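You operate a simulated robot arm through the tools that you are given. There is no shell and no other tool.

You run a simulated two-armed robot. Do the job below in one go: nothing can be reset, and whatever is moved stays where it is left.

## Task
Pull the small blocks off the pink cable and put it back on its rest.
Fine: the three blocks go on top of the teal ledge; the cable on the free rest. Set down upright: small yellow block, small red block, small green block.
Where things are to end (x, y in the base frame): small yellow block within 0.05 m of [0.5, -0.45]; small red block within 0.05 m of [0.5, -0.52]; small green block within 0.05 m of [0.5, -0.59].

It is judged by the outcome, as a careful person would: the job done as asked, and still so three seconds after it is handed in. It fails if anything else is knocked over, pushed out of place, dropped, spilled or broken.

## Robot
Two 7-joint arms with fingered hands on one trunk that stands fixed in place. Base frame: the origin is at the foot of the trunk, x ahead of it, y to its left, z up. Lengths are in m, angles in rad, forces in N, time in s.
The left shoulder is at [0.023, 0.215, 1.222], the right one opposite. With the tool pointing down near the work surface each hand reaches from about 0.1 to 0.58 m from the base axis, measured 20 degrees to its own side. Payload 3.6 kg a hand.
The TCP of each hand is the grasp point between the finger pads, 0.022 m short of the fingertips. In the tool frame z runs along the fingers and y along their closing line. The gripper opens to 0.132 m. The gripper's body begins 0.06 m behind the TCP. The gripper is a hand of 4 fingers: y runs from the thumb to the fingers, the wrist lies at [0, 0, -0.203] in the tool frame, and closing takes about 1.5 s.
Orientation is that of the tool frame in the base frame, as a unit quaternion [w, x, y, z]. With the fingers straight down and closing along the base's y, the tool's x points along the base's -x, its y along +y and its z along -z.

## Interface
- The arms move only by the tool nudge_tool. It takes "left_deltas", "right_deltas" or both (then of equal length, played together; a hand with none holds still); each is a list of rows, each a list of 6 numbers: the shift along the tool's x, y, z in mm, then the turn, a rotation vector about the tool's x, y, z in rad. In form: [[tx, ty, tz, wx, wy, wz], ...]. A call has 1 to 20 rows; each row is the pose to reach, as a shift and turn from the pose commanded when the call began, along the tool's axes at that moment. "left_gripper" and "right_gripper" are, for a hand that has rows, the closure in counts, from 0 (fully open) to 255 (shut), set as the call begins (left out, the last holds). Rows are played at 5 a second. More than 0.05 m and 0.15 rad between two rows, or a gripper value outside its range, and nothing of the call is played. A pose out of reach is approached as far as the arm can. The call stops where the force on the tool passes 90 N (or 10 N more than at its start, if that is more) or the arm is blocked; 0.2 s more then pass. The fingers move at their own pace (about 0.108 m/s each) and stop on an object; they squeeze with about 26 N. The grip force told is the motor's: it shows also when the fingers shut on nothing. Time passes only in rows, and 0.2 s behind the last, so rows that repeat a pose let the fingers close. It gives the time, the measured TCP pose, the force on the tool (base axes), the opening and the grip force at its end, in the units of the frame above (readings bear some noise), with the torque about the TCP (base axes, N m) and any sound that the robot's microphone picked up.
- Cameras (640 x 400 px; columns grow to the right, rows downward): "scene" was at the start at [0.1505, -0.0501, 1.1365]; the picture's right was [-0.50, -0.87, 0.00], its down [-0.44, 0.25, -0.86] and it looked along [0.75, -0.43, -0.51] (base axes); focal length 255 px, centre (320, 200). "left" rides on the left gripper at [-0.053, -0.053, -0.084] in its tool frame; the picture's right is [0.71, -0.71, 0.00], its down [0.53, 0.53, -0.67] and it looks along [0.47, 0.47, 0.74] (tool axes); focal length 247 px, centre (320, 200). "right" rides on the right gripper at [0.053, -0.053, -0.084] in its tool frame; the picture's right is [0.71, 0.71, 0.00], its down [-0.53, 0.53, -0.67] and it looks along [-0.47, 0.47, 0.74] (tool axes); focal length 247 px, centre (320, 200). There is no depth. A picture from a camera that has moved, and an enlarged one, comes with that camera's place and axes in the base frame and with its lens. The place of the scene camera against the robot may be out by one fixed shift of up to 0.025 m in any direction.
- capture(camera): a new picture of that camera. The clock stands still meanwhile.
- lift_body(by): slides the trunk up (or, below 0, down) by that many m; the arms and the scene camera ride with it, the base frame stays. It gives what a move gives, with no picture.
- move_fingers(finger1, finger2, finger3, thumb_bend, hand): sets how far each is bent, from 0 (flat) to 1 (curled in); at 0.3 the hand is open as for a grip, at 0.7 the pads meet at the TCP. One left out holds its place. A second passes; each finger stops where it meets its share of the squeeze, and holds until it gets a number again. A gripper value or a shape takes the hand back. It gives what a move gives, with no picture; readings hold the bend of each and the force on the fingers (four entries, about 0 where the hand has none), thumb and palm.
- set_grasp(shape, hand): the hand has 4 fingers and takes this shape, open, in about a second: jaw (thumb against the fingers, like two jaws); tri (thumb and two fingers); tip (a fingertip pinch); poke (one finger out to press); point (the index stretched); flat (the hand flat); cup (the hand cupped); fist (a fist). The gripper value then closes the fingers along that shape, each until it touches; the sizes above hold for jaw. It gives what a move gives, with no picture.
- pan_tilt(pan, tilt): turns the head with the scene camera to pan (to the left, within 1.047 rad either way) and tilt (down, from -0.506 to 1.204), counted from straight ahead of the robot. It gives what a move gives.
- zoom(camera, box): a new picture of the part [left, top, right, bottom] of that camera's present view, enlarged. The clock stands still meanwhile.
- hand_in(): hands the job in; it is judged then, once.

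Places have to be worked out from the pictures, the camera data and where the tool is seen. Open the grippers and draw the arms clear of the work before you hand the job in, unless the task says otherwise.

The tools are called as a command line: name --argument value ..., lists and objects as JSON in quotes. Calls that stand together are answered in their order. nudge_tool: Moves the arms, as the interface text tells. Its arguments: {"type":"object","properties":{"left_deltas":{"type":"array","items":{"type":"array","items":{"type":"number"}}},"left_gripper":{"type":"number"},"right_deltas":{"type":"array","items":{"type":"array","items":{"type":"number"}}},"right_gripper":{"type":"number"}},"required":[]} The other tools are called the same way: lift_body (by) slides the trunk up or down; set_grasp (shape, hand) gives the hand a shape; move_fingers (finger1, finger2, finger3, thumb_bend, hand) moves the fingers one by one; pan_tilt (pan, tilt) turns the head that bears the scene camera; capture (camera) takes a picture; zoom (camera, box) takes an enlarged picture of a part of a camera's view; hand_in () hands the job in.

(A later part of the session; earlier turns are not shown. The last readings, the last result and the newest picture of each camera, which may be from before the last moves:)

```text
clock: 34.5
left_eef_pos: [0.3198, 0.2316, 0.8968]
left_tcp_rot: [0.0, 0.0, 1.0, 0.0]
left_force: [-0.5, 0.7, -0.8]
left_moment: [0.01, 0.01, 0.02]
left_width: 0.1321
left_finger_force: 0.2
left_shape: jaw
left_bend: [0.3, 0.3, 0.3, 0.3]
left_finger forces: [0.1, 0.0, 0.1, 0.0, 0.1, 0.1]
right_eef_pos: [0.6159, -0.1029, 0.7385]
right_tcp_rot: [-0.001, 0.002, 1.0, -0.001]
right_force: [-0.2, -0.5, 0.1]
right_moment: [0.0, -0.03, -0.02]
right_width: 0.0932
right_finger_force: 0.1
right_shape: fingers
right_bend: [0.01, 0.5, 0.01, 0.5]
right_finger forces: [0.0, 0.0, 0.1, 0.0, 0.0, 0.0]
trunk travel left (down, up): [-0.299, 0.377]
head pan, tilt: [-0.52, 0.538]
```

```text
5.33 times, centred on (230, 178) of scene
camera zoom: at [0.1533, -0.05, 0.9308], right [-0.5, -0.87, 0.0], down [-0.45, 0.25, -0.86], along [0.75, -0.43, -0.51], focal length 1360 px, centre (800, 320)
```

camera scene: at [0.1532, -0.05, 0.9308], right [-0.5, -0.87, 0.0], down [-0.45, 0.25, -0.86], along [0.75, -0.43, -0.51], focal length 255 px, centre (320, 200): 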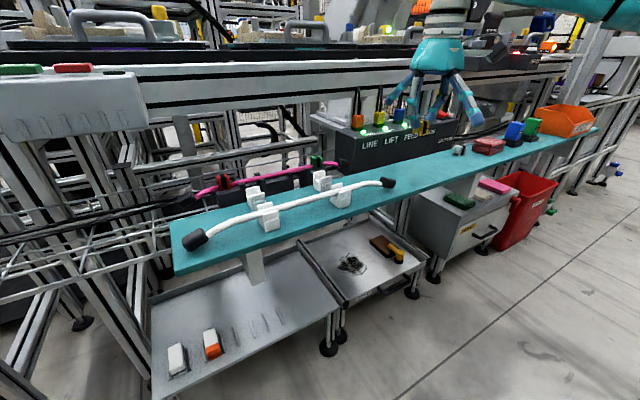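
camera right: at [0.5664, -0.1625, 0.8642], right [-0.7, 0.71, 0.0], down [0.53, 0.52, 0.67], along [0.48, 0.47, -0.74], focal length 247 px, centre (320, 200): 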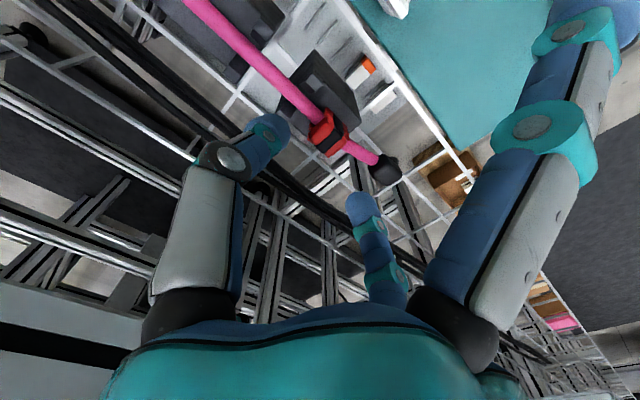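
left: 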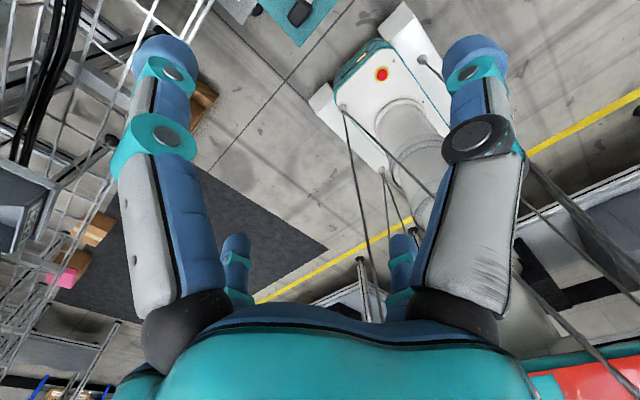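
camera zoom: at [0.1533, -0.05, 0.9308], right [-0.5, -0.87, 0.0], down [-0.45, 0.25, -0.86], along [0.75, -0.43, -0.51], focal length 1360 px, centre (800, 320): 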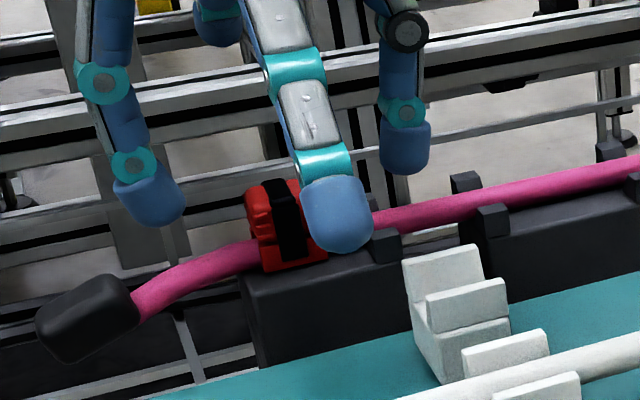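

Well centred (within ~1.5 mm). Descending the last 10 mm and closing on red.

nudge_tool --right_deltas '[[-0.5, 1.5, 5, 0, 0, 0], [-0.5, 1.5, 9, 0, 0, 0], [-0.5, 1.5, 9.5, 0, 0, 0], [-0.5, 1.5, 9.5, 0, 0, 0]]'

move_fingers --hand "right" --finger2 0.75 --thumb_bend 0.75

zoom --camera "right" --box '[180, 60, 430, 240]'

zoom --camera "scene" --box '[170, 140, 290, 215]'

```text
clock: 35.5
left_eef_pos: [0.3188, 0.2317, 0.896]
left_tcp_rot: [0.0, 0.0, 1.0, 0.0]
left_force: [-0.3, -0.2, 0.5]
left_moment: [-0.01, 0.0, 0.02]
left_width: 0.1321
left_finger_force: 0.1
left_shape: jaw
left_bend: [0.3, 0.3, 0.3, 0.3]
left_finger forces: [0.0, 0.0, 0.1, 0.0, 0.0, 0.0]
right_eef_pos: [0.6171, -0.1016, 0.7295]
right_tcp_rot: [0.0, 0.001, 1.0, 0.0]
right_force: [-0.1, -0.2, -0.2]
right_moment: [0.0, -0.01, 0.0]
right_width: 0.0934
right_finger_force: 0.1
right_shape: fingers
right_bend: [0.01, 0.5, 0.01, 0.5]
right_finger forces: [0.0, 0.0, 0.1, 0.0, 0.0, 0.1]
trunk travel left (down, up): [-0.299, 0.377]
head pan, tilt: [-0.52, 0.538]
```

```text
clock: 36.5
left_eef_pos: [0.3189, 0.231, 0.8967]
left_tcp_rot: [0.0, 0.0, 1.0, 0.001]
left_force: [0.2, 0.5, 0.4]
left_moment: [0.0, -0.01, 0.0]
left_width: 0.1319
left_finger_force: 0.0
left_shape: jaw
left_bend: [0.3, 0.3, 0.3, 0.3]
left_finger forces: [0.1, 0.1, 0.1, 0.0, 0.0, 0.0]
right_eef_pos: [0.6172, -0.102, 0.7299]
right_tcp_rot: [0.0, 0.002, 1.0, 0.0]
right_force: [-0.8, -1.0, -2.9]
right_moment: [0.03, 0.02, -0.03]
right_width: 0.0858
right_finger_force: 8.9
right_shape: fingers
right_bend: [0.01, 0.63, 0.01, 0.67]
right_finger forces: [0.0, 8.2, 0.1, 0.1, 9.2, 0.0]
trunk travel left (down, up): [-0.299, 0.377]
head pan, tilt: [-0.52, 0.538]
```

```text
2.22 times, centred on (305, 150) of right
camera zoom: at [0.5649, -0.155, 0.8146], right [-0.7, 0.71, 0.0], down [0.53, 0.52, 0.67], along [0.47, 0.47, -0.74], focal length 549 px, centre (353, 311)
```

zoom: 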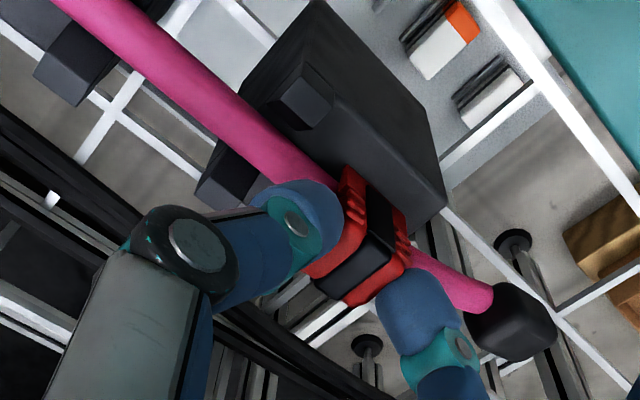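

```text
5.33 times, centred on (230, 178) of scene
camera zoom: at [0.1534, -0.0501, 0.9308], right [-0.5, -0.87, 0.0], down [-0.45, 0.25, -0.86], along [0.75, -0.43, -0.51], focal length 1360 px, centre (800, 320)
```

zoom: 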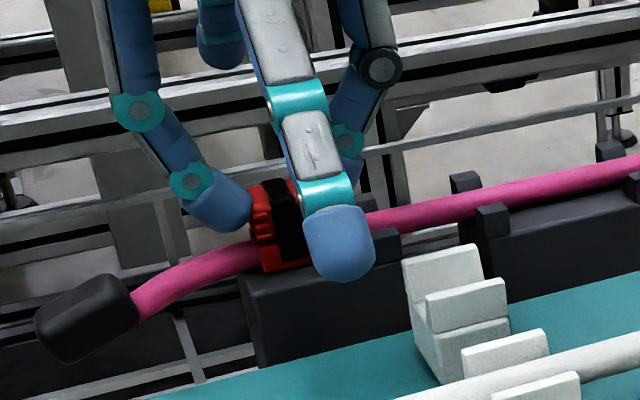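

Red is gripped (≈8.5–9 N). Lifting a few mm first to see the cable's response.

nudge_tool --right_deltas '[[0, 0, -1, 0, 0, 0], [0, 0, -2, 0, 0, 0], [0, 0, -3.5, 0, 0, 0], [0, 0, -5, 0, 0, 0], [0, 0, -5, 0, 0, 0]]'

zoom --camera "scene" --box '[170, 140, 290, 215]'

```text
clock: 37.7
left_eef_pos: [0.3189, 0.2301, 0.8964]
left_tcp_rot: [0.0, 0.001, 1.0, -0.001]
left_force: [0.3, -0.3, 0.2]
left_moment: [0.02, -0.01, -0.02]
left_width: 0.1321
left_finger_force: 0.1
left_shape: jaw
left_bend: [0.3, 0.3, 0.3, 0.3]
left_finger forces: [0.1, 0.0, 0.0, 0.1, 0.0, 0.1]
right_eef_pos: [0.6188, -0.102, 0.7351]
right_tcp_rot: [0.001, 0.002, 1.0, 0.0]
right_force: [0.0, -0.2, -0.2]
right_moment: [0.0, 0.04, 0.03]
right_width: 0.0855
right_finger_force: 8.7
right_shape: fingers
right_bend: [0.01, 0.63, 0.01, 0.68]
right_finger forces: [0.0, 8.9, 0.0, 0.0, 9.0, 0.0]
trunk travel left (down, up): [-0.299, 0.377]
head pan, tilt: [-0.52, 0.538]
```

```text
5.33 times, centred on (230, 178) of scene
camera zoom: at [0.1533, -0.05, 0.9308], right [-0.5, -0.87, 0.0], down [-0.45, 0.25, -0.86], along [0.75, -0.43, -0.51], focal length 1360 px, centre (800, 320)
```

zoom: 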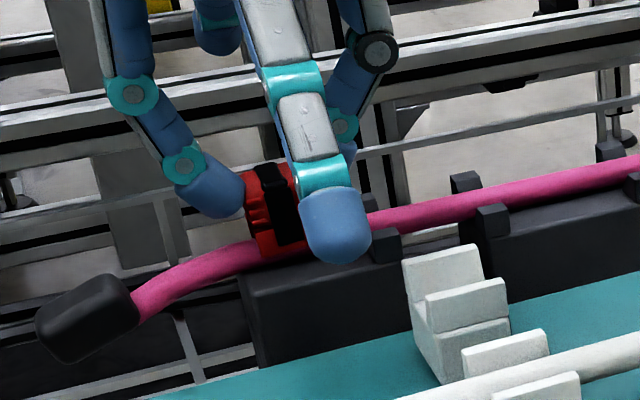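

Red comes off cleanly as well. I'll raise it, then carry it over the ledge to y≈-0.522.

nudge_tool --right_deltas '[[0, 0, -8, 0, 0, 0], [0, 0, -20, 0, 0, 0], [0, 0, -45, 0, 0, 0], [0, 0, -80, 0, 0, 0], [40, 0, -80, 0, 0, 0], [85, -10, -80, 0, 0, 0], [125, -30, -80, 0, 0, 0], [140, -70, -80, 0, 0, 0], [140, -115, -80, 0, 0, 0], [140, -160, -80, 0, 0, 0], [140, -205, -80, 0, 0, 0], [140, -250, -80, 0, 0, 0], [140, -295, -80, 0, 0, 0], [140, -340, -80, 0, 0, 0], [140, -380, -80, 0, 0, 0], [140, -410, -80, 0, 0, 0], [140, -420, -80, 0, 0, 0], [140, -420, -80, 0, 0, 0]]'

zoom --camera "scene" --box '[140, 60, 460, 260]'

capture --camera "right"

```text
clock: 41.5
left_eef_pos: [0.3189, 0.2317, 0.8955]
left_tcp_rot: [0.0, 0.0, 1.0, -0.001]
left_force: [0.5, 0.0, 0.3]
left_moment: [-0.01, 0.0, 0.04]
left_width: 0.132
left_finger_force: 0.2
left_shape: jaw
left_bend: [0.3, 0.3, 0.3, 0.3]
left_finger forces: [0.0, 0.0, 0.1, 0.1, 0.0, 0.0]
right_eef_pos: [0.4759, -0.5215, 0.8122]
right_tcp_rot: [0.001, 0.002, 1.0, 0.0]
right_force: [-0.4, -1.4, -0.2]
right_moment: [-0.02, 0.0, 0.03]
right_width: 0.0854
right_finger_force: 8.9
right_shape: fingers
right_bend: [0.01, 0.63, 0.01, 0.67]
right_finger forces: [0.1, 9.0, 0.0, 0.0, 8.9, 0.0]
trunk travel left (down, up): [-0.299, 0.377]
head pan, tilt: [-0.52, 0.538]
```

```text
2.00 times, centred on (300, 160) of scene
camera zoom: at [0.1532, -0.05, 0.9308], right [-0.5, -0.87, 0.0], down [-0.44, 0.25, -0.86], along [0.75, -0.43, -0.51], focal length 510 px, centre (360, 280)
```

zoom: 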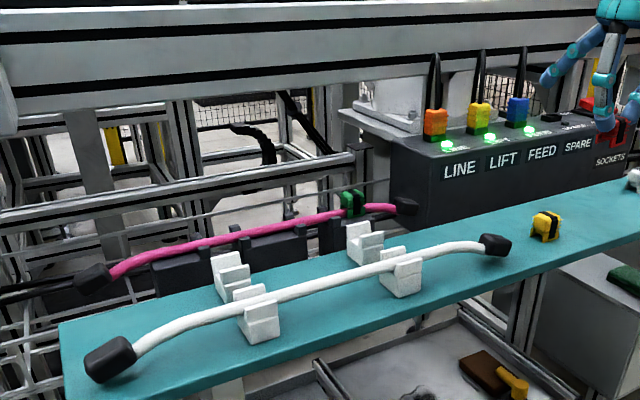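

```text
taken
camera right: at [0.4229, -0.5752, 0.897], right [-0.7, 0.71, 0.0], down [0.53, 0.52, 0.67], along [0.48, 0.47, -0.74], focal length 247 px, centre (320, 200)
```

right: 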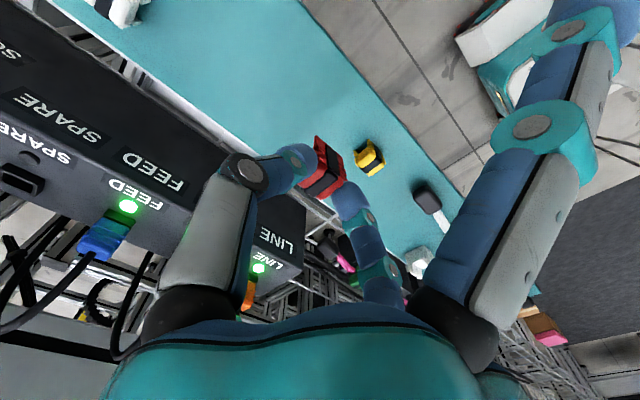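

Red held over y≈-0.521; all else undisturbed. Descending to z≈0.727 first.

nudge_tool --right_deltas '[[0, 0, 20, 0, 0, 0], [0, 0, 40, 0, 0, 0], [0, 0, 60, 0, 0, 0], [0, 0, 75, 0, 0, 0], [0, 0, 86, 0, 0, 0], [0, 0, 86, 0, 0, 0]]'

capture --camera "right"

zoom --camera "scene" --box '[390, 110, 502, 180]'

```text
clock: 42.9
left_eef_pos: [0.3194, 0.2307, 0.8968]
left_tcp_rot: [0.0, 0.0, 1.0, 0.0]
left_force: [-0.5, -0.7, 0.5]
left_moment: [0.04, 0.01, -0.06]
left_width: 0.132
left_finger_force: 0.0
left_shape: jaw
left_bend: [0.3, 0.3, 0.3, 0.3]
left_finger forces: [0.0, 0.1, 0.0, 0.1, 0.0, 0.0]
right_eef_pos: [0.4764, -0.5212, 0.7294]
right_tcp_rot: [0.0, 0.003, 1.0, 0.0]
right_force: [-0.5, 0.8, 0.7]
right_moment: [-0.02, -0.02, 0.04]
right_width: 0.0852
right_finger_force: 9.1
right_shape: fingers
right_bend: [0.01, 0.63, 0.01, 0.67]
right_finger forces: [0.1, 9.1, 0.0, 0.1, 9.0, 0.0]
trunk travel left (down, up): [-0.299, 0.377]
head pan, tilt: [-0.52, 0.538]
```

```text
taken
camera right: at [0.4234, -0.574, 0.8141], right [-0.7, 0.71, 0.0], down [0.53, 0.52, 0.67], along [0.48, 0.47, -0.74], focal length 247 px, centre (320, 200)
```

right: 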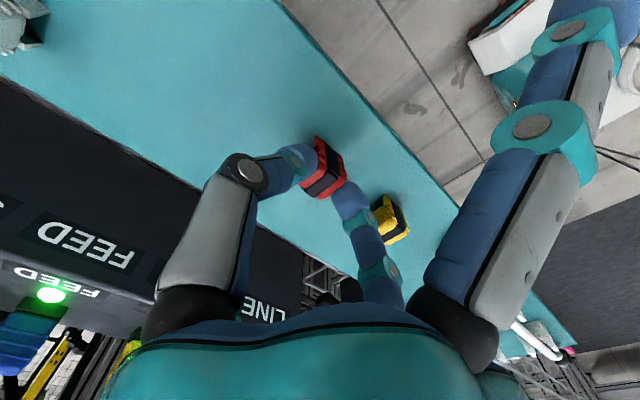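

```text
5.71 times, centred on (446, 145) of scene
camera zoom: at [0.1532, -0.05, 0.9308], right [-0.5, -0.87, 0.0], down [-0.44, 0.25, -0.86], along [0.75, -0.43, -0.51], focal length 1457 px, centre (-400, 514)
```

zoom: 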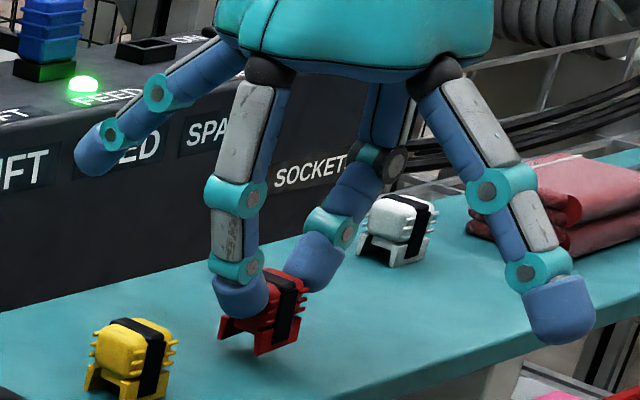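

Clear of yellow. Continuing down in small steps toward contact at about z≈0.721.

nudge_tool --right_deltas '[[0, 0, 2, 0, 0, 0], [0, 0, 4, 0, 0, 0], [0, 0, 5, 0, 0, 0], [0, 0, 6, 0, 0, 0], [0, 0, 6, 0, 0, 0]]'

```text
clock: 44.1
left_eef_pos: [0.3178, 0.2312, 0.8965]
left_tcp_rot: [0.0, 0.001, 1.0, 0.0]
left_force: [-0.1, 0.1, 0.7]
left_moment: [0.0, -0.01, -0.03]
left_width: 0.1321
left_finger_force: 0.1
left_shape: jaw
left_bend: [0.3, 0.3, 0.3, 0.3]
left_finger forces: [0.0, 0.0, 0.1, 0.0, 0.0, 0.0]
right_eef_pos: [0.4761, -0.5205, 0.7229]
right_tcp_rot: [0.001, 0.002, 1.0, 0.0]
right_force: [0.6, -0.5, 3.3]
right_moment: [0.01, -0.04, 0.0]
right_width: 0.0853
right_finger_force: 9.2
right_shape: fingers
right_bend: [0.01, 0.63, 0.01, 0.67]
right_finger forces: [0.0, 9.2, 0.0, 0.0, 9.8, 0.0]
trunk travel left (down, up): [-0.299, 0.377]
head pan, tilt: [-0.52, 0.538]
```

Contact has begun (3.3 N). I'll press 1.5 mm more to seat it, then open gently.

nudge_tool --right_deltas '[[0, 0, 0.7, 0, 0, 0], [0, 0, 1.4, 0, 0, 0], [0, 0, 1.4, 0, 0, 0]]'

move_fingers --hand "right" --finger2 0.55 --thumb_bend 0.57

zoom --camera "scene" --box '[390, 110, 502, 180]'

zoom --camera "right" --box '[230, 100, 454, 260]'

```text
clock: 44.9
left_eef_pos: [0.318, 0.2311, 0.8974]
left_tcp_rot: [-0.001, 0.001, 1.0, 0.0]
left_force: [-0.1, 0.3, -0.2]
left_moment: [0.01, 0.02, 0.02]
left_width: 0.132
left_finger_force: 0.0
left_shape: jaw
left_bend: [0.3, 0.3, 0.3, 0.3]
left_finger forces: [0.0, 0.0, 0.0, 0.0, 0.0, 0.0]
right_eef_pos: [0.4759, -0.5211, 0.7221]
right_tcp_rot: [0.001, 0.003, 1.0, 0.0]
right_force: [0.0, -3.2, 9.4]
right_moment: [-0.02, 0.01, -0.02]
right_width: 0.0856
right_finger_force: 10.6
right_shape: fingers
right_bend: [0.01, 0.63, 0.01, 0.67]
right_finger forces: [0.0, 9.5, 0.1, 0.0, 12.8, 0.0]
trunk travel left (down, up): [-0.299, 0.377]
head pan, tilt: [-0.52, 0.538]
```

```text
clock: 45.9
left_eef_pos: [0.3183, 0.2309, 0.8958]
left_tcp_rot: [0.0, 0.0, 1.0, 0.0]
left_force: [0.4, -1.3, 0.7]
left_moment: [0.05, -0.01, -0.01]
left_width: 0.1319
left_finger_force: 0.0
left_shape: jaw
left_bend: [0.3, 0.3, 0.3, 0.3]
left_finger forces: [0.1, 0.1, 0.0, 0.1, 0.0, 0.0]
right_eef_pos: [0.4758, -0.5202, 0.7205]
right_tcp_rot: [0.001, 0.002, 1.0, 0.0]
right_force: [0.6, -0.4, -0.1]
right_moment: [0.01, 0.0, -0.01]
right_width: 0.0897
right_finger_force: 0.1
right_shape: fingers
right_bend: [0.01, 0.55, 0.01, 0.56]
right_finger forces: [0.0, 0.1, 0.0, 0.1, 0.1, 0.1]
trunk travel left (down, up): [-0.299, 0.377]
head pan, tilt: [-0.52, 0.538]
```

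```text
5.71 times, centred on (446, 145) of scene
camera zoom: at [0.1532, -0.05, 0.9308], right [-0.5, -0.87, 0.0], down [-0.44, 0.25, -0.86], along [0.75, -0.43, -0.51], focal length 1457 px, centre (-400, 514)
```

zoom: 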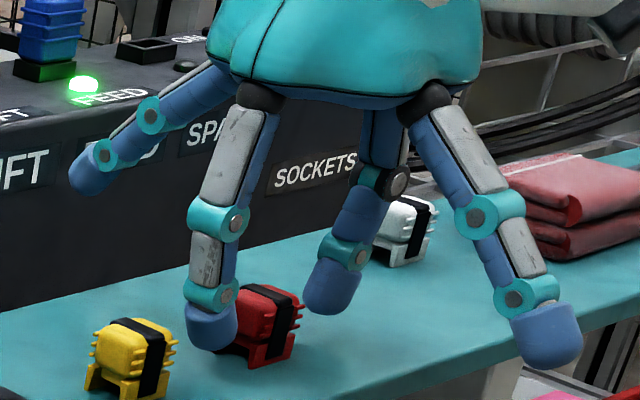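

```text
2.50 times, centred on (342, 180) of right
camera zoom: at [0.4239, -0.5732, 0.8054], right [-0.7, 0.71, 0.0], down [0.53, 0.52, 0.67], along [0.48, 0.47, -0.74], focal length 617 px, centre (265, 250)
```

zoom: 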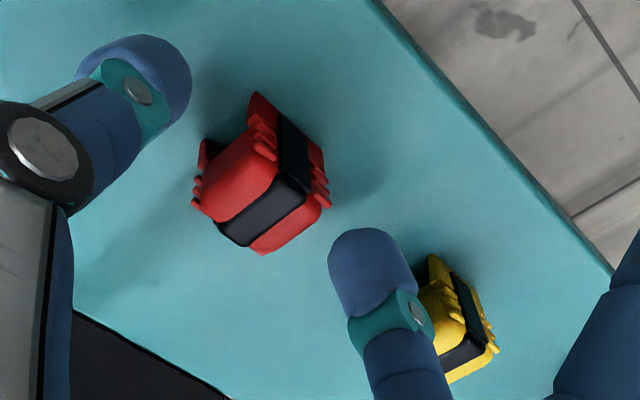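

Red stands upright at (0.476,-0.521). Raising and moving to above the green block near (0.618,-0.302).

nudge_tool --right_deltas '[[0, 0, -10, 0, 0, 0], [0, 0, -30, 0, 0, 0], [0, 0, -60, 0, 0, 0], [0, 0, -95, 0, 0, 0], [0, 40, -95, 0, 0, 0], [0, 85, -95, 0, 0, 0], [0, 130, -95, 0, 0, 0], [0, 175, -95, 0, 0, 0], [0, 219, -95, 0, 0, 0], [-40, 219, -95, 0, 0, 0], [-85, 219, -95, 0, 0, 0], [-120, 219, -95, 0, 0, 0], [-142, 219, -90, 0, 0, 0], [-142, 219, -75, 0, 0, 0], [-142, 219, -62, 0, 0, 0], [-142, 219, -62, 0, 0, 0]]'

capture --camera "right"

zoom --camera "right" --box '[270, 80, 366, 140]'

zoom --camera "scene" --box '[200, 60, 500, 260]'

```text
clock: 49.3
left_eef_pos: [0.3186, 0.2306, 0.8968]
left_tcp_rot: [0.0, 0.0, 1.0, 0.0]
left_force: [1.3, 0.4, 0.4]
left_moment: [0.03, 0.01, 0.02]
left_width: 0.132
left_finger_force: 0.1
left_shape: jaw
left_bend: [0.3, 0.3, 0.3, 0.3]
left_finger forces: [0.0, 0.0, 0.0, 0.0, 0.0, 0.1]
right_eef_pos: [0.619, -0.3007, 0.7816]
right_tcp_rot: [0.001, 0.003, 1.0, 0.0]
right_force: [-0.4, 0.0, 0.2]
right_moment: [0.03, -0.01, 0.04]
right_width: 0.0898
right_finger_force: 0.1
right_shape: fingers
right_bend: [0.01, 0.55, 0.01, 0.56]
right_finger forces: [0.0, 0.0, 0.0, 0.1, 0.0, 0.1]
trunk travel left (down, up): [-0.299, 0.377]
head pan, tilt: [-0.52, 0.538]
```

```text
taken
camera right: at [0.5671, -0.3534, 0.8667], right [-0.7, 0.71, 0.0], down [0.53, 0.52, 0.67], along [0.48, 0.47, -0.74], focal length 247 px, centre (320, 200)
```

right: 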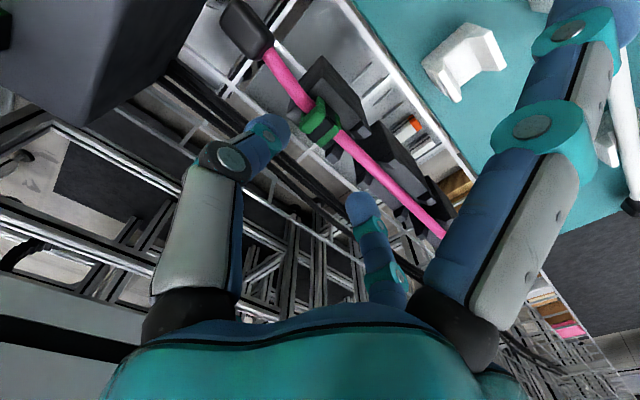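

```text
6.67 times, centred on (318, 110) of right
camera zoom: at [0.5671, -0.3534, 0.8667], right [-0.7, 0.71, 0.0], down [0.53, 0.52, 0.67], along [0.48, 0.47, -0.74], focal length 1646 px, centre (333, 800)
```

zoom: 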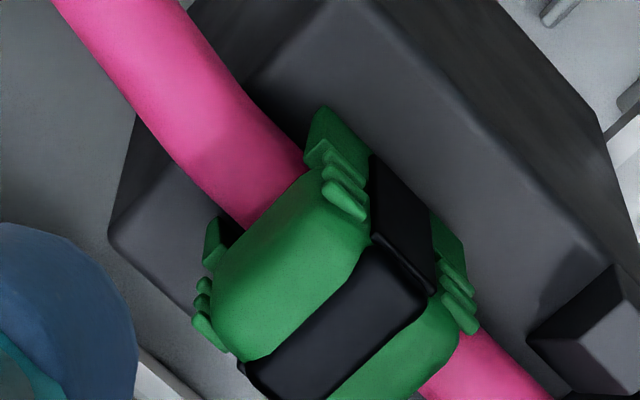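

```text
2.00 times, centred on (350, 160) of scene
camera zoom: at [0.1533, -0.05, 0.9308], right [-0.5, -0.87, 0.0], down [-0.45, 0.25, -0.86], along [0.75, -0.43, -0.51], focal length 510 px, centre (260, 280)
```

zoom: 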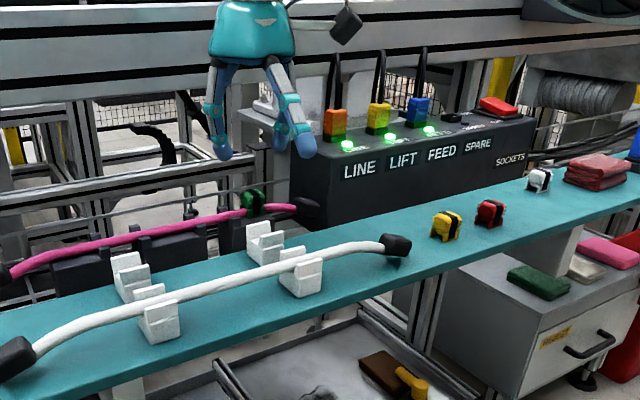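

Green's centre is (0.618,-0.3015), within about 1 mm of the hand. Opening slightly and descending to z≈0.738, keeping the thumb short of the cable's end cap at y≈-0.356.

move_fingers --hand "right" --finger2 0.52 --thumb_bend 0.52

nudge_tool --right_deltas '[[0, -1, 15, 0, 0, 0], [0, -1, 30, 0, 0, 0], [0, -1, 43, 0, 0, 0], [0, -1, 43, 0, 0, 0]]'

zoom --camera "right" --box '[180, 60, 430, 240]'

zoom --camera "scene" --box '[270, 110, 390, 200]'

```text
clock: 50.3
left_eef_pos: [0.3175, 0.2308, 0.8954]
left_tcp_rot: [-0.001, 0.0, 1.0, -0.001]
left_force: [0.4, 0.5, 0.8]
left_moment: [-0.02, 0.0, -0.01]
left_width: 0.1319
left_finger_force: 0.1
left_shape: jaw
left_bend: [0.3, 0.3, 0.3, 0.3]
left_finger forces: [0.0, 0.0, 0.1, 0.0, 0.1, 0.1]
right_eef_pos: [0.6197, -0.3002, 0.7824]
right_tcp_rot: [0.001, 0.002, 1.0, 0.001]
right_force: [0.5, -0.3, 0.4]
right_moment: [0.02, 0.0, -0.02]
right_width: 0.0922
right_finger_force: 0.0
right_shape: fingers
right_bend: [0.01, 0.52, 0.01, 0.52]
right_finger forces: [0.1, 0.0, 0.0, 0.1, 0.0, 0.1]
trunk travel left (down, up): [-0.299, 0.377]
head pan, tilt: [-0.52, 0.538]
```

```text
clock: 51.3
left_eef_pos: [0.3183, 0.2317, 0.8969]
left_tcp_rot: [0.0, 0.0, 1.0, 0.001]
left_force: [0.9, -0.1, -0.6]
left_moment: [-0.01, 0.01, 0.02]
left_width: 0.1321
left_finger_force: 0.2
left_shape: jaw
left_bend: [0.3, 0.3, 0.3, 0.3]
left_finger forces: [0.0, 0.0, 0.0, 0.0, 0.0, 0.1]
right_eef_pos: [0.6175, -0.3029, 0.7401]
right_tcp_rot: [0.001, 0.003, 1.0, 0.0]
right_force: [0.1, 0.2, -0.9]
right_moment: [-0.01, 0.0, -0.01]
right_width: 0.0919
right_finger_force: 0.0
right_shape: fingers
right_bend: [0.01, 0.52, 0.01, 0.52]
right_finger forces: [0.1, 0.0, 0.0, 0.0, 0.1, 0.0]
trunk travel left (down, up): [-0.299, 0.377]
head pan, tilt: [-0.52, 0.538]
```

```text
2.22 times, centred on (305, 150) of right
camera zoom: at [0.5654, -0.3544, 0.8249], right [-0.7, 0.71, 0.0], down [0.53, 0.52, 0.67], along [0.48, 0.47, -0.74], focal length 549 px, centre (353, 311)
```

zoom: 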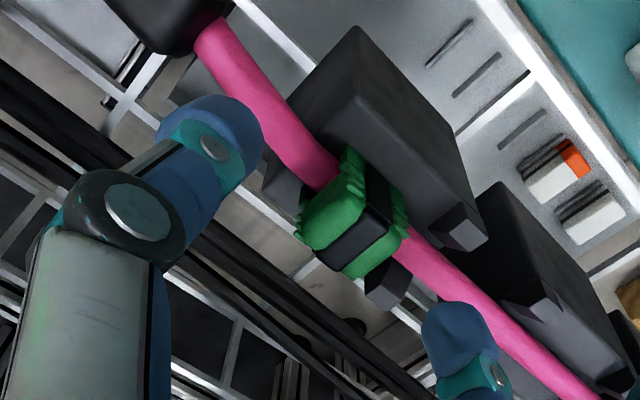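

```text
4.44 times, centred on (330, 155) of scene
camera zoom: at [0.1533, -0.05, 0.9308], right [-0.5, -0.87, 0.0], down [-0.45, 0.25, -0.86], along [0.75, -0.43, -0.51], focal length 1134 px, centre (276, 400)
```

zoom: 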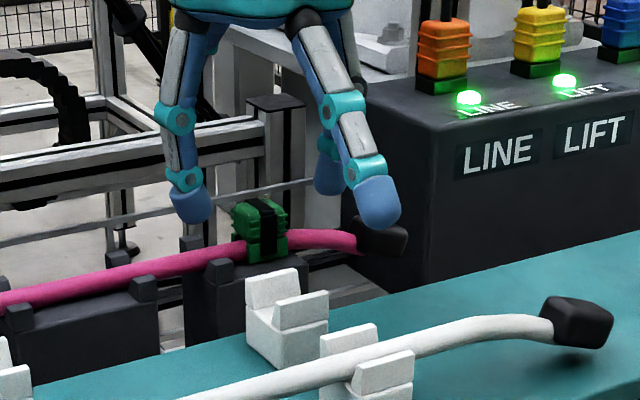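

Well aligned. Descending the last 12 mm and closing on green.

nudge_tool --right_deltas '[[0, 1, 5, 0, 0, 0], [0, 1, 10, 0, 0, 0], [0, 1, 12, 0, 0, 0], [0, 1, 12, 0, 0, 0]]'

move_fingers --hand "right" --finger2 0.75 --thumb_bend 0.75

zoom --camera "right" --box '[180, 60, 430, 240]'

zoom --camera "scene" --box '[270, 110, 390, 200]'

```text
clock: 52.3
left_eef_pos: [0.3184, 0.2316, 0.8962]
left_tcp_rot: [0.0, -0.001, 1.0, -0.001]
left_force: [0.4, 0.4, 0.1]
left_moment: [-0.01, 0.0, 0.03]
left_width: 0.1318
left_finger_force: 0.0
left_shape: jaw
left_bend: [0.3, 0.3, 0.3, 0.3]
left_finger forces: [0.1, 0.0, 0.0, 0.1, 0.0, 0.0]
right_eef_pos: [0.6208, -0.302, 0.7283]
right_tcp_rot: [0.0, 0.001, 1.0, 0.0]
right_force: [0.5, 0.2, -0.5]
right_moment: [0.0, 0.0, 0.01]
right_width: 0.092
right_finger_force: 0.2
right_shape: fingers
right_bend: [0.01, 0.52, 0.01, 0.52]
right_finger forces: [0.1, 0.1, 0.0, 0.0, 0.1, 0.1]
trunk travel left (down, up): [-0.299, 0.377]
head pan, tilt: [-0.52, 0.538]
```

```text
clock: 53.3
left_eef_pos: [0.3194, 0.2307, 0.8958]
left_tcp_rot: [0.0, 0.0, 1.0, 0.0]
left_force: [-0.1, -0.5, -0.5]
left_moment: [0.02, 0.03, 0.01]
left_width: 0.1321
left_finger_force: 0.1
left_shape: jaw
left_bend: [0.3, 0.3, 0.3, 0.3]
left_finger forces: [0.0, 0.1, 0.0, 0.0, 0.1, 0.0]
right_eef_pos: [0.6199, -0.3017, 0.7278]
right_tcp_rot: [0.0, 0.003, 1.0, 0.0]
right_force: [0.0, -1.6, -2.6]
right_moment: [0.01, 0.0, 0.0]
right_width: 0.0856
right_finger_force: 8.5
right_shape: fingers
right_bend: [0.01, 0.63, 0.01, 0.67]
right_finger forces: [0.1, 7.9, 0.0, 0.0, 9.8, 0.0]
trunk travel left (down, up): [-0.299, 0.377]
head pan, tilt: [-0.52, 0.538]
```

```text
2.22 times, centred on (305, 150) of right
camera zoom: at [0.5673, -0.3545, 0.8131], right [-0.7, 0.71, 0.0], down [0.53, 0.52, 0.67], along [0.48, 0.47, -0.74], focal length 549 px, centre (353, 311)
```

zoom: 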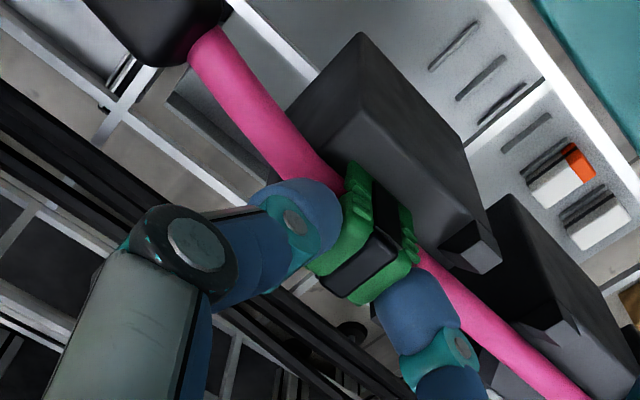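

```text
4.44 times, centred on (330, 155) of scene
camera zoom: at [0.1535, -0.0502, 0.9307], right [-0.5, -0.87, 0.0], down [-0.45, 0.25, -0.86], along [0.75, -0.43, -0.51], focal length 1134 px, centre (276, 400)
```

zoom: 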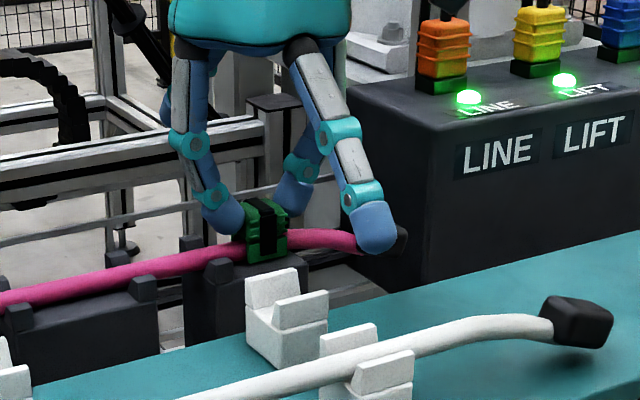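

Green is gripped. Lifting slowly by a few mm and checking.

nudge_tool --right_deltas '[[0, 0, -1, 0, 0, 0], [0, 0, -2, 0, 0, 0], [0, 0, -3.5, 0, 0, 0], [0, 0, -5, 0, 0, 0], [0, 0, -8, 0, 0, 0], [0, 0, -8, 0, 0, 0]]'

zoom --camera "scene" --box '[270, 110, 390, 200]'

```text
clock: 54.7
left_eef_pos: [0.319, 0.2307, 0.8967]
left_tcp_rot: [0.0, 0.0, 1.0, 0.001]
left_force: [0.1, 1.0, 1.1]
left_moment: [0.03, -0.01, -0.04]
left_width: 0.1319
left_finger_force: 0.1
left_shape: jaw
left_bend: [0.3, 0.3, 0.3, 0.3]
left_finger forces: [0.0, 0.0, 0.0, 0.1, 0.0, 0.1]
right_eef_pos: [0.6187, -0.3026, 0.7365]
right_tcp_rot: [0.001, 0.002, 1.0, 0.0]
right_force: [0.1, -0.2, 1.2]
right_moment: [0.0, -0.01, 0.0]
right_width: 0.0857
right_finger_force: 8.6
right_shape: fingers
right_bend: [0.01, 0.63, 0.01, 0.68]
right_finger forces: [0.1, 9.1, 0.1, 0.0, 9.0, 0.0]
trunk travel left (down, up): [-0.299, 0.377]
head pan, tilt: [-0.52, 0.538]
```

```text
4.44 times, centred on (330, 155) of scene
camera zoom: at [0.1533, -0.05, 0.9308], right [-0.5, -0.87, 0.0], down [-0.45, 0.25, -0.86], along [0.75, -0.43, -0.51], focal length 1134 px, centre (276, 400)
```

zoom: 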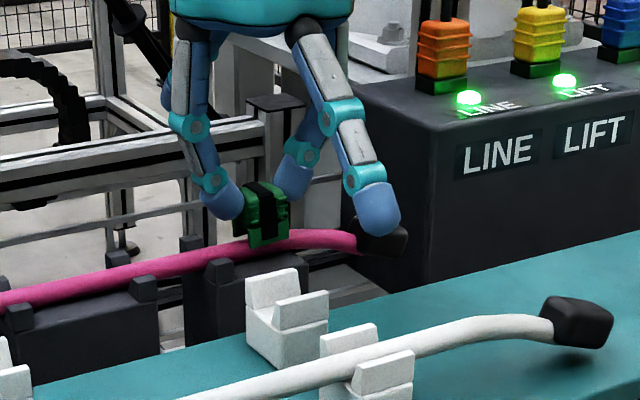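

Green lifts off cleanly. Raising and carrying it to y≈-0.590 over the ledge.

nudge_tool --right_deltas '[[0, 0, -15, 0, 0, 0], [0, 0, -45, 0, 0, 0], [0, 0, -78, 0, 0, 0], [45, 0, -78, 0, 0, 0], [90, 0, -78, 0, 0, 0], [125, -10, -78, 0, 0, 0], [142, -40, -78, 0, 0, 0], [142, -85, -78, 0, 0, 0], [142, -130, -78, 0, 0, 0], [142, -175, -78, 0, 0, 0], [142, -220, -78, 0, 0, 0], [142, -260, -78, 0, 0, 0], [142, -288, -78, 0, 0, 0], [142, -288, -60, 0, 0, 0], [142, -288, -30, 0, 0, 0], [142, -288, -5, 0, 0, 0], [142, -288, 5, 0, 0, 0], [142, -288, 5, 0, 0, 0]]'

zoom --camera "scene" --box '[390, 90, 550, 190]'

capture --camera "right"

```text
clock: 58.5
left_eef_pos: [0.3177, 0.2323, 0.8965]
left_tcp_rot: [0.0, -0.001, 1.0, 0.001]
left_force: [0.2, -0.1, -0.2]
left_moment: [-0.01, -0.03, 0.01]
left_width: 0.132
left_finger_force: 0.0
left_shape: jaw
left_bend: [0.3, 0.3, 0.3, 0.3]
left_finger forces: [0.1, 0.1, 0.0, 0.0, 0.1, 0.1]
right_eef_pos: [0.4766, -0.5905, 0.73]
right_tcp_rot: [0.001, 0.003, 1.0, 0.0]
right_force: [0.2, 0.0, -0.1]
right_moment: [-0.03, 0.01, -0.02]
right_width: 0.0854
right_finger_force: 8.9
right_shape: fingers
right_bend: [0.01, 0.63, 0.01, 0.68]
right_finger forces: [0.0, 8.9, 0.0, 0.0, 9.0, 0.0]
trunk travel left (down, up): [-0.299, 0.377]
head pan, tilt: [-0.52, 0.538]
```

```text
4.00 times, centred on (470, 140) of scene
camera zoom: at [0.1531, -0.05, 0.9308], right [-0.5, -0.87, 0.0], down [-0.44, 0.25, -0.86], along [0.75, -0.43, -0.51], focal length 1020 px, centre (-280, 440)
```

zoom: 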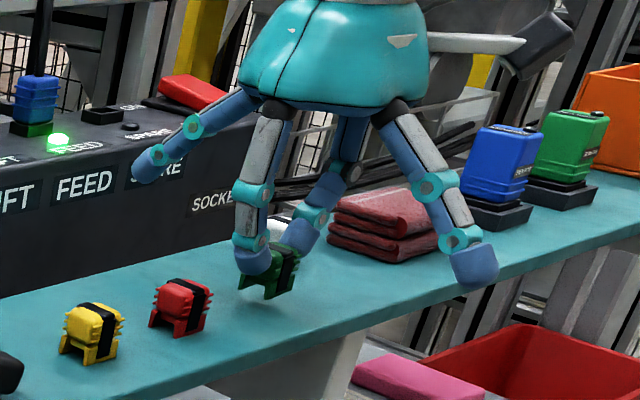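

```text
taken
camera right: at [0.4246, -0.6433, 0.8154], right [-0.7, 0.71, 0.0], down [0.53, 0.52, 0.67], along [0.48, 0.47, -0.74], focal length 247 px, centre (320, 200)
```

right: 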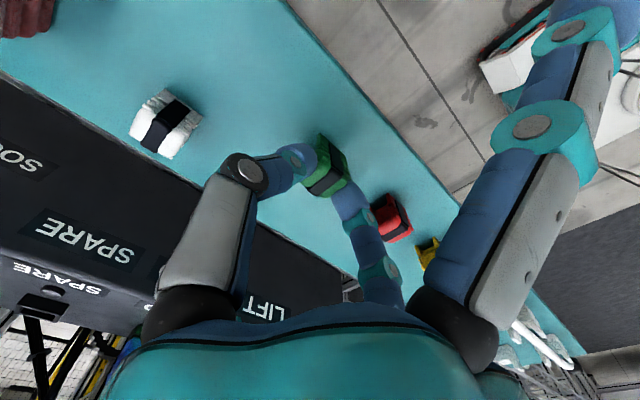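

Clear all round. Lowering in small steps to contact.

nudge_tool --right_deltas '[[0, 0, 3, 0, 0, 0], [0, 0, 6, 0, 0, 0], [0, 0, 8, 0, 0, 0], [0, 0, 9, 0, 0, 0], [0, 0, 9, 0, 0, 0]]'

```text
clock: 59.7
left_eef_pos: [0.3186, 0.2321, 0.8964]
left_tcp_rot: [0.0, 0.0, 1.0, 0.0]
left_force: [-0.5, -0.1, 0.7]
left_moment: [-0.02, -0.03, -0.02]
left_width: 0.132
left_finger_force: 0.1
left_shape: jaw
left_bend: [0.3, 0.3, 0.3, 0.3]
left_finger forces: [0.0, 0.1, 0.0, 0.1, 0.0, 0.0]
right_eef_pos: [0.4757, -0.5912, 0.722]
right_tcp_rot: [0.001, 0.002, 1.0, 0.0]
right_force: [-0.3, 0.5, 3.1]
right_moment: [0.01, -0.01, -0.03]
right_width: 0.0853
right_finger_force: 9.2
right_shape: fingers
right_bend: [0.01, 0.63, 0.01, 0.67]
right_finger forces: [0.0, 9.2, 0.0, 0.0, 9.5, 0.1]
trunk travel left (down, up): [-0.299, 0.377]
head pan, tilt: [-0.52, 0.538]
```

Contact began (3 N). Pressing 1.4 mm more to seat it, then opening.

nudge_tool --right_deltas '[[0, 0, 0.7, 0, 0, 0], [0, 0, 1.4, 0, 0, 0], [0, 0, 1.4, 0, 0, 0]]'

move_fingers --hand "right" --finger2 0.55 --thumb_bend 0.57

zoom --camera "scene" --box '[390, 90, 550, 190]'

zoom --camera "right" --box '[230, 100, 454, 260]'

```text
clock: 60.5
left_eef_pos: [0.3185, 0.2298, 0.8963]
left_tcp_rot: [0.0, 0.0, 1.0, 0.001]
left_force: [0.2, 0.0, -0.4]
left_moment: [0.0, -0.04, -0.01]
left_width: 0.1319
left_finger_force: 0.1
left_shape: jaw
left_bend: [0.3, 0.3, 0.3, 0.3]
left_finger forces: [0.0, 0.1, 0.0, 0.1, 0.1, 0.0]
right_eef_pos: [0.4767, -0.591, 0.7204]
right_tcp_rot: [0.002, 0.002, 1.0, 0.0]
right_force: [0.4, -2.1, 6.6]
right_moment: [0.03, 0.05, 0.0]
right_width: 0.0855
right_finger_force: 10.7
right_shape: fingers
right_bend: [0.01, 0.63, 0.01, 0.67]
right_finger forces: [0.1, 9.5, 0.1, 0.1, 11.5, 0.0]
trunk travel left (down, up): [-0.299, 0.377]
head pan, tilt: [-0.52, 0.538]
```

```text
clock: 61.5
left_eef_pos: [0.3181, 0.2312, 0.8966]
left_tcp_rot: [0.0, 0.0, 1.0, 0.001]
left_force: [0.2, 0.2, 0.3]
left_moment: [-0.02, 0.01, 0.0]
left_width: 0.1319
left_finger_force: 0.0
left_shape: jaw
left_bend: [0.3, 0.3, 0.3, 0.3]
left_finger forces: [0.1, 0.0, 0.1, 0.0, 0.0, 0.0]
right_eef_pos: [0.476, -0.5906, 0.7193]
right_tcp_rot: [0.002, 0.001, 1.0, 0.0]
right_force: [-0.2, 0.8, -0.4]
right_moment: [-0.02, 0.02, 0.01]
right_width: 0.0898
right_finger_force: 0.0
right_shape: fingers
right_bend: [0.01, 0.55, 0.01, 0.56]
right_finger forces: [0.0, 0.0, 0.1, 0.0, 0.0, 0.0]
trunk travel left (down, up): [-0.299, 0.377]
head pan, tilt: [-0.52, 0.538]
```

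```text
4.00 times, centred on (470, 140) of scene
camera zoom: at [0.1532, -0.05, 0.9308], right [-0.5, -0.87, 0.0], down [-0.44, 0.25, -0.86], along [0.75, -0.43, -0.51], focal length 1020 px, centre (-280, 440)
```

zoom: 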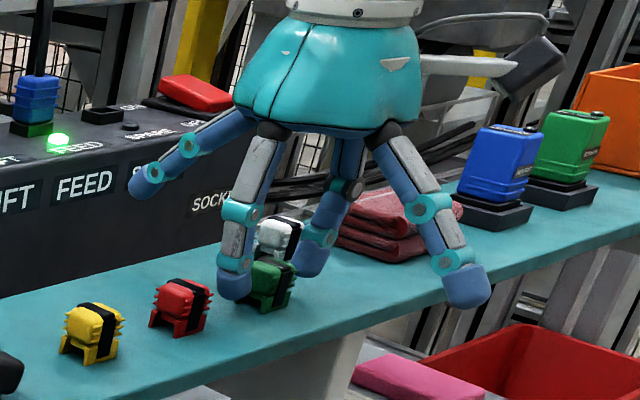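

```text
2.50 times, centred on (342, 180) of right
camera zoom: at [0.4243, -0.6431, 0.8048], right [-0.7, 0.71, 0.0], down [0.53, 0.52, 0.67], along [0.48, 0.47, -0.74], focal length 617 px, centre (265, 250)
```

zoom: 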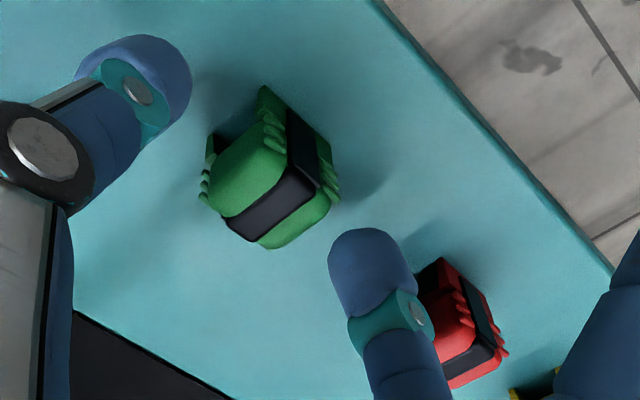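

All three blocks stand upright on the ledge. I'll raise the hand clear and move back toward the saddles, turning the hand +90° so the pinch closes across the cable.

nudge_tool --right_deltas '[[0, 0, -10, 0, 0, 0], [0, 0, -30, 0, 0, 0], [0, 0, -65, 0, 0, 0], [0, 0, -105, 0, 0, 0], [0, 40, -105, 0, 0, 0], [0, 80, -105, 0, 0, 0.131], [0, 120, -105, 0, 0, 0.262], [0, 160, -105, 0, 0, 0.393], [0, 200, -105, 0, 0, 0.524], [0, 240, -105, 0, 0, 0.654], [0, 280, -105, 0, 0, 0.785], [0, 320, -105, 0, 0, 0.916], [0, 340, -105, 0, 0, 1.047], [0, 360, -105, 0, 0, 1.178], [0, 370, -105, 0, 0, 1.309], [0, 380, -105, 0, 0, 1.44], [0, 390, -105, 0, 0, 1.571], [0, 390, -105, 0, 0, 1.571]]'

capture --camera "right"

capture --camera "scene"

```text
clock: 65.3
left_eef_pos: [0.318, 0.2303, 0.8959]
left_tcp_rot: [0.0, 0.001, 1.0, 0.001]
left_force: [0.9, -0.5, -0.4]
left_moment: [0.03, 0.0, 0.03]
left_width: 0.1319
left_finger_force: 0.0
left_shape: jaw
left_bend: [0.3, 0.3, 0.3, 0.3]
left_finger forces: [0.0, 0.0, 0.1, 0.1, 0.0, 0.0]
right_eef_pos: [0.4773, -0.1989, 0.8259]
right_tcp_rot: [0.001, 0.709, 0.705, 0.001]
right_force: [0.2, -0.8, 0.3]
right_moment: [0.01, 0.02, -0.02]
right_width: 0.0898
right_finger_force: 0.0
right_shape: fingers
right_bend: [0.01, 0.55, 0.01, 0.56]
right_finger forces: [0.0, 0.1, 0.1, 0.0, 0.0, 0.0]
trunk travel left (down, up): [-0.299, 0.377]
head pan, tilt: [-0.52, 0.538]
```

```text
taken
camera right: at [0.4245, -0.1449, 0.9112], right [0.71, 0.7, 0.0], down [0.52, -0.53, 0.67], along [0.47, -0.48, -0.74], focal length 247 px, centre (320, 200)
```

right: 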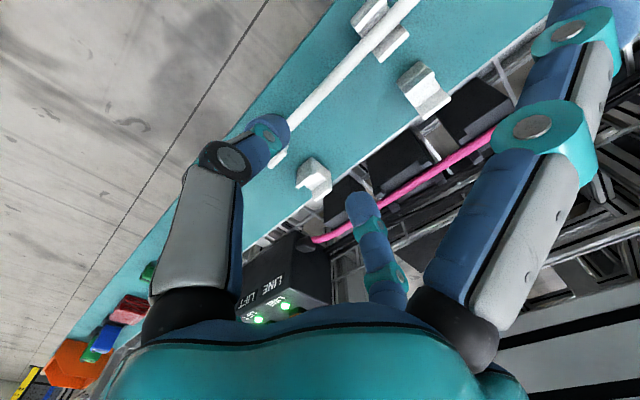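

```text
taken
camera scene: at [0.1532, -0.05, 0.9308], right [-0.5, -0.87, 0.0], down [-0.45, 0.25, -0.86], along [0.75, -0.43, -0.51], focal length 255 px, centre (320, 200)
```

scene: 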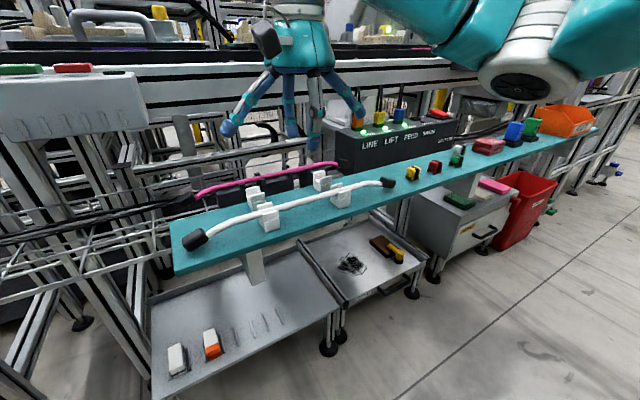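

The blocks stand on the ledge and the cable is bare now. I'll zoom on the saddles and cable from both cameras.

zoom --camera "right" --box '[260, 30, 516, 230]'

zoom --camera "right" --box '[385, 50, 465, 120]'

zoom --camera "scene" --box '[160, 140, 420, 270]'

zoom --camera "scene" --box '[235, 165, 355, 240]'

```text
2.00 times, centred on (388, 130) of right
camera zoom: at [0.4245, -0.1449, 0.9112], right [0.71, 0.7, 0.0], down [0.52, -0.53, 0.67], along [0.47, -0.48, -0.74], focal length 494 px, centre (184, 340)
```

zoom: 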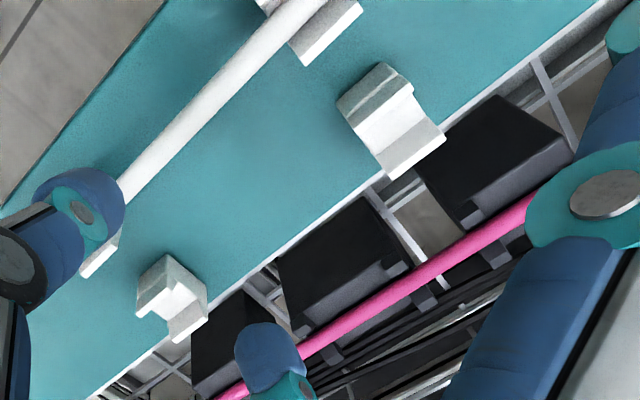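

```text
5.71 times, centred on (425, 85) of right
camera zoom: at [0.4245, -0.1449, 0.9112], right [0.71, 0.7, 0.0], down [0.52, -0.53, 0.67], along [0.47, -0.48, -0.74], focal length 1411 px, centre (-280, 857)
```

zoom: 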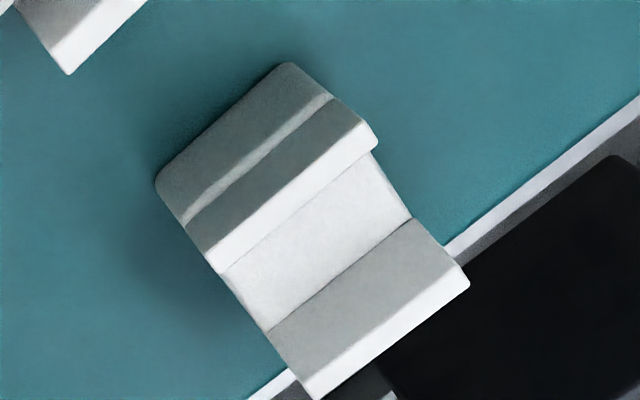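

```text
2.46 times, centred on (290, 205) of scene
camera zoom: at [0.1532, -0.05, 0.9308], right [-0.5, -0.87, 0.0], down [-0.45, 0.25, -0.86], along [0.75, -0.43, -0.51], focal length 628 px, centre (394, 188)
```

zoom: 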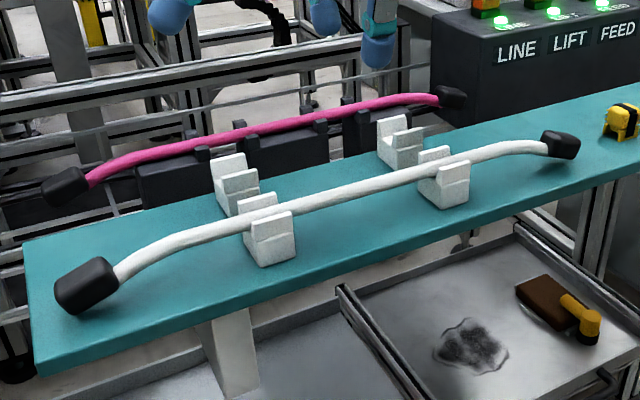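

```text
5.33 times, centred on (295, 202) of scene
camera zoom: at [0.1532, -0.05, 0.9308], right [-0.5, -0.87, 0.0], down [-0.45, 0.25, -0.86], along [0.75, -0.43, -0.51], focal length 1360 px, centre (453, 187)
```

zoom: 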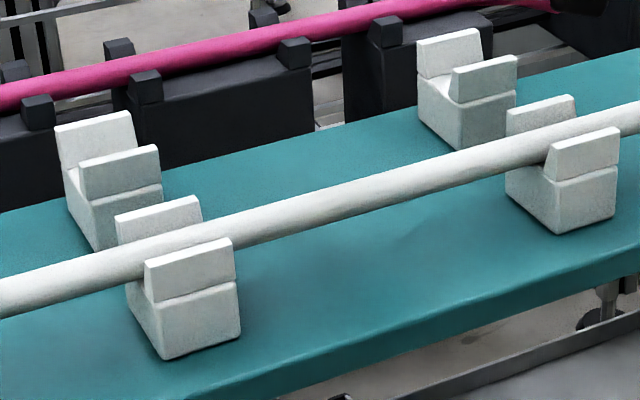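

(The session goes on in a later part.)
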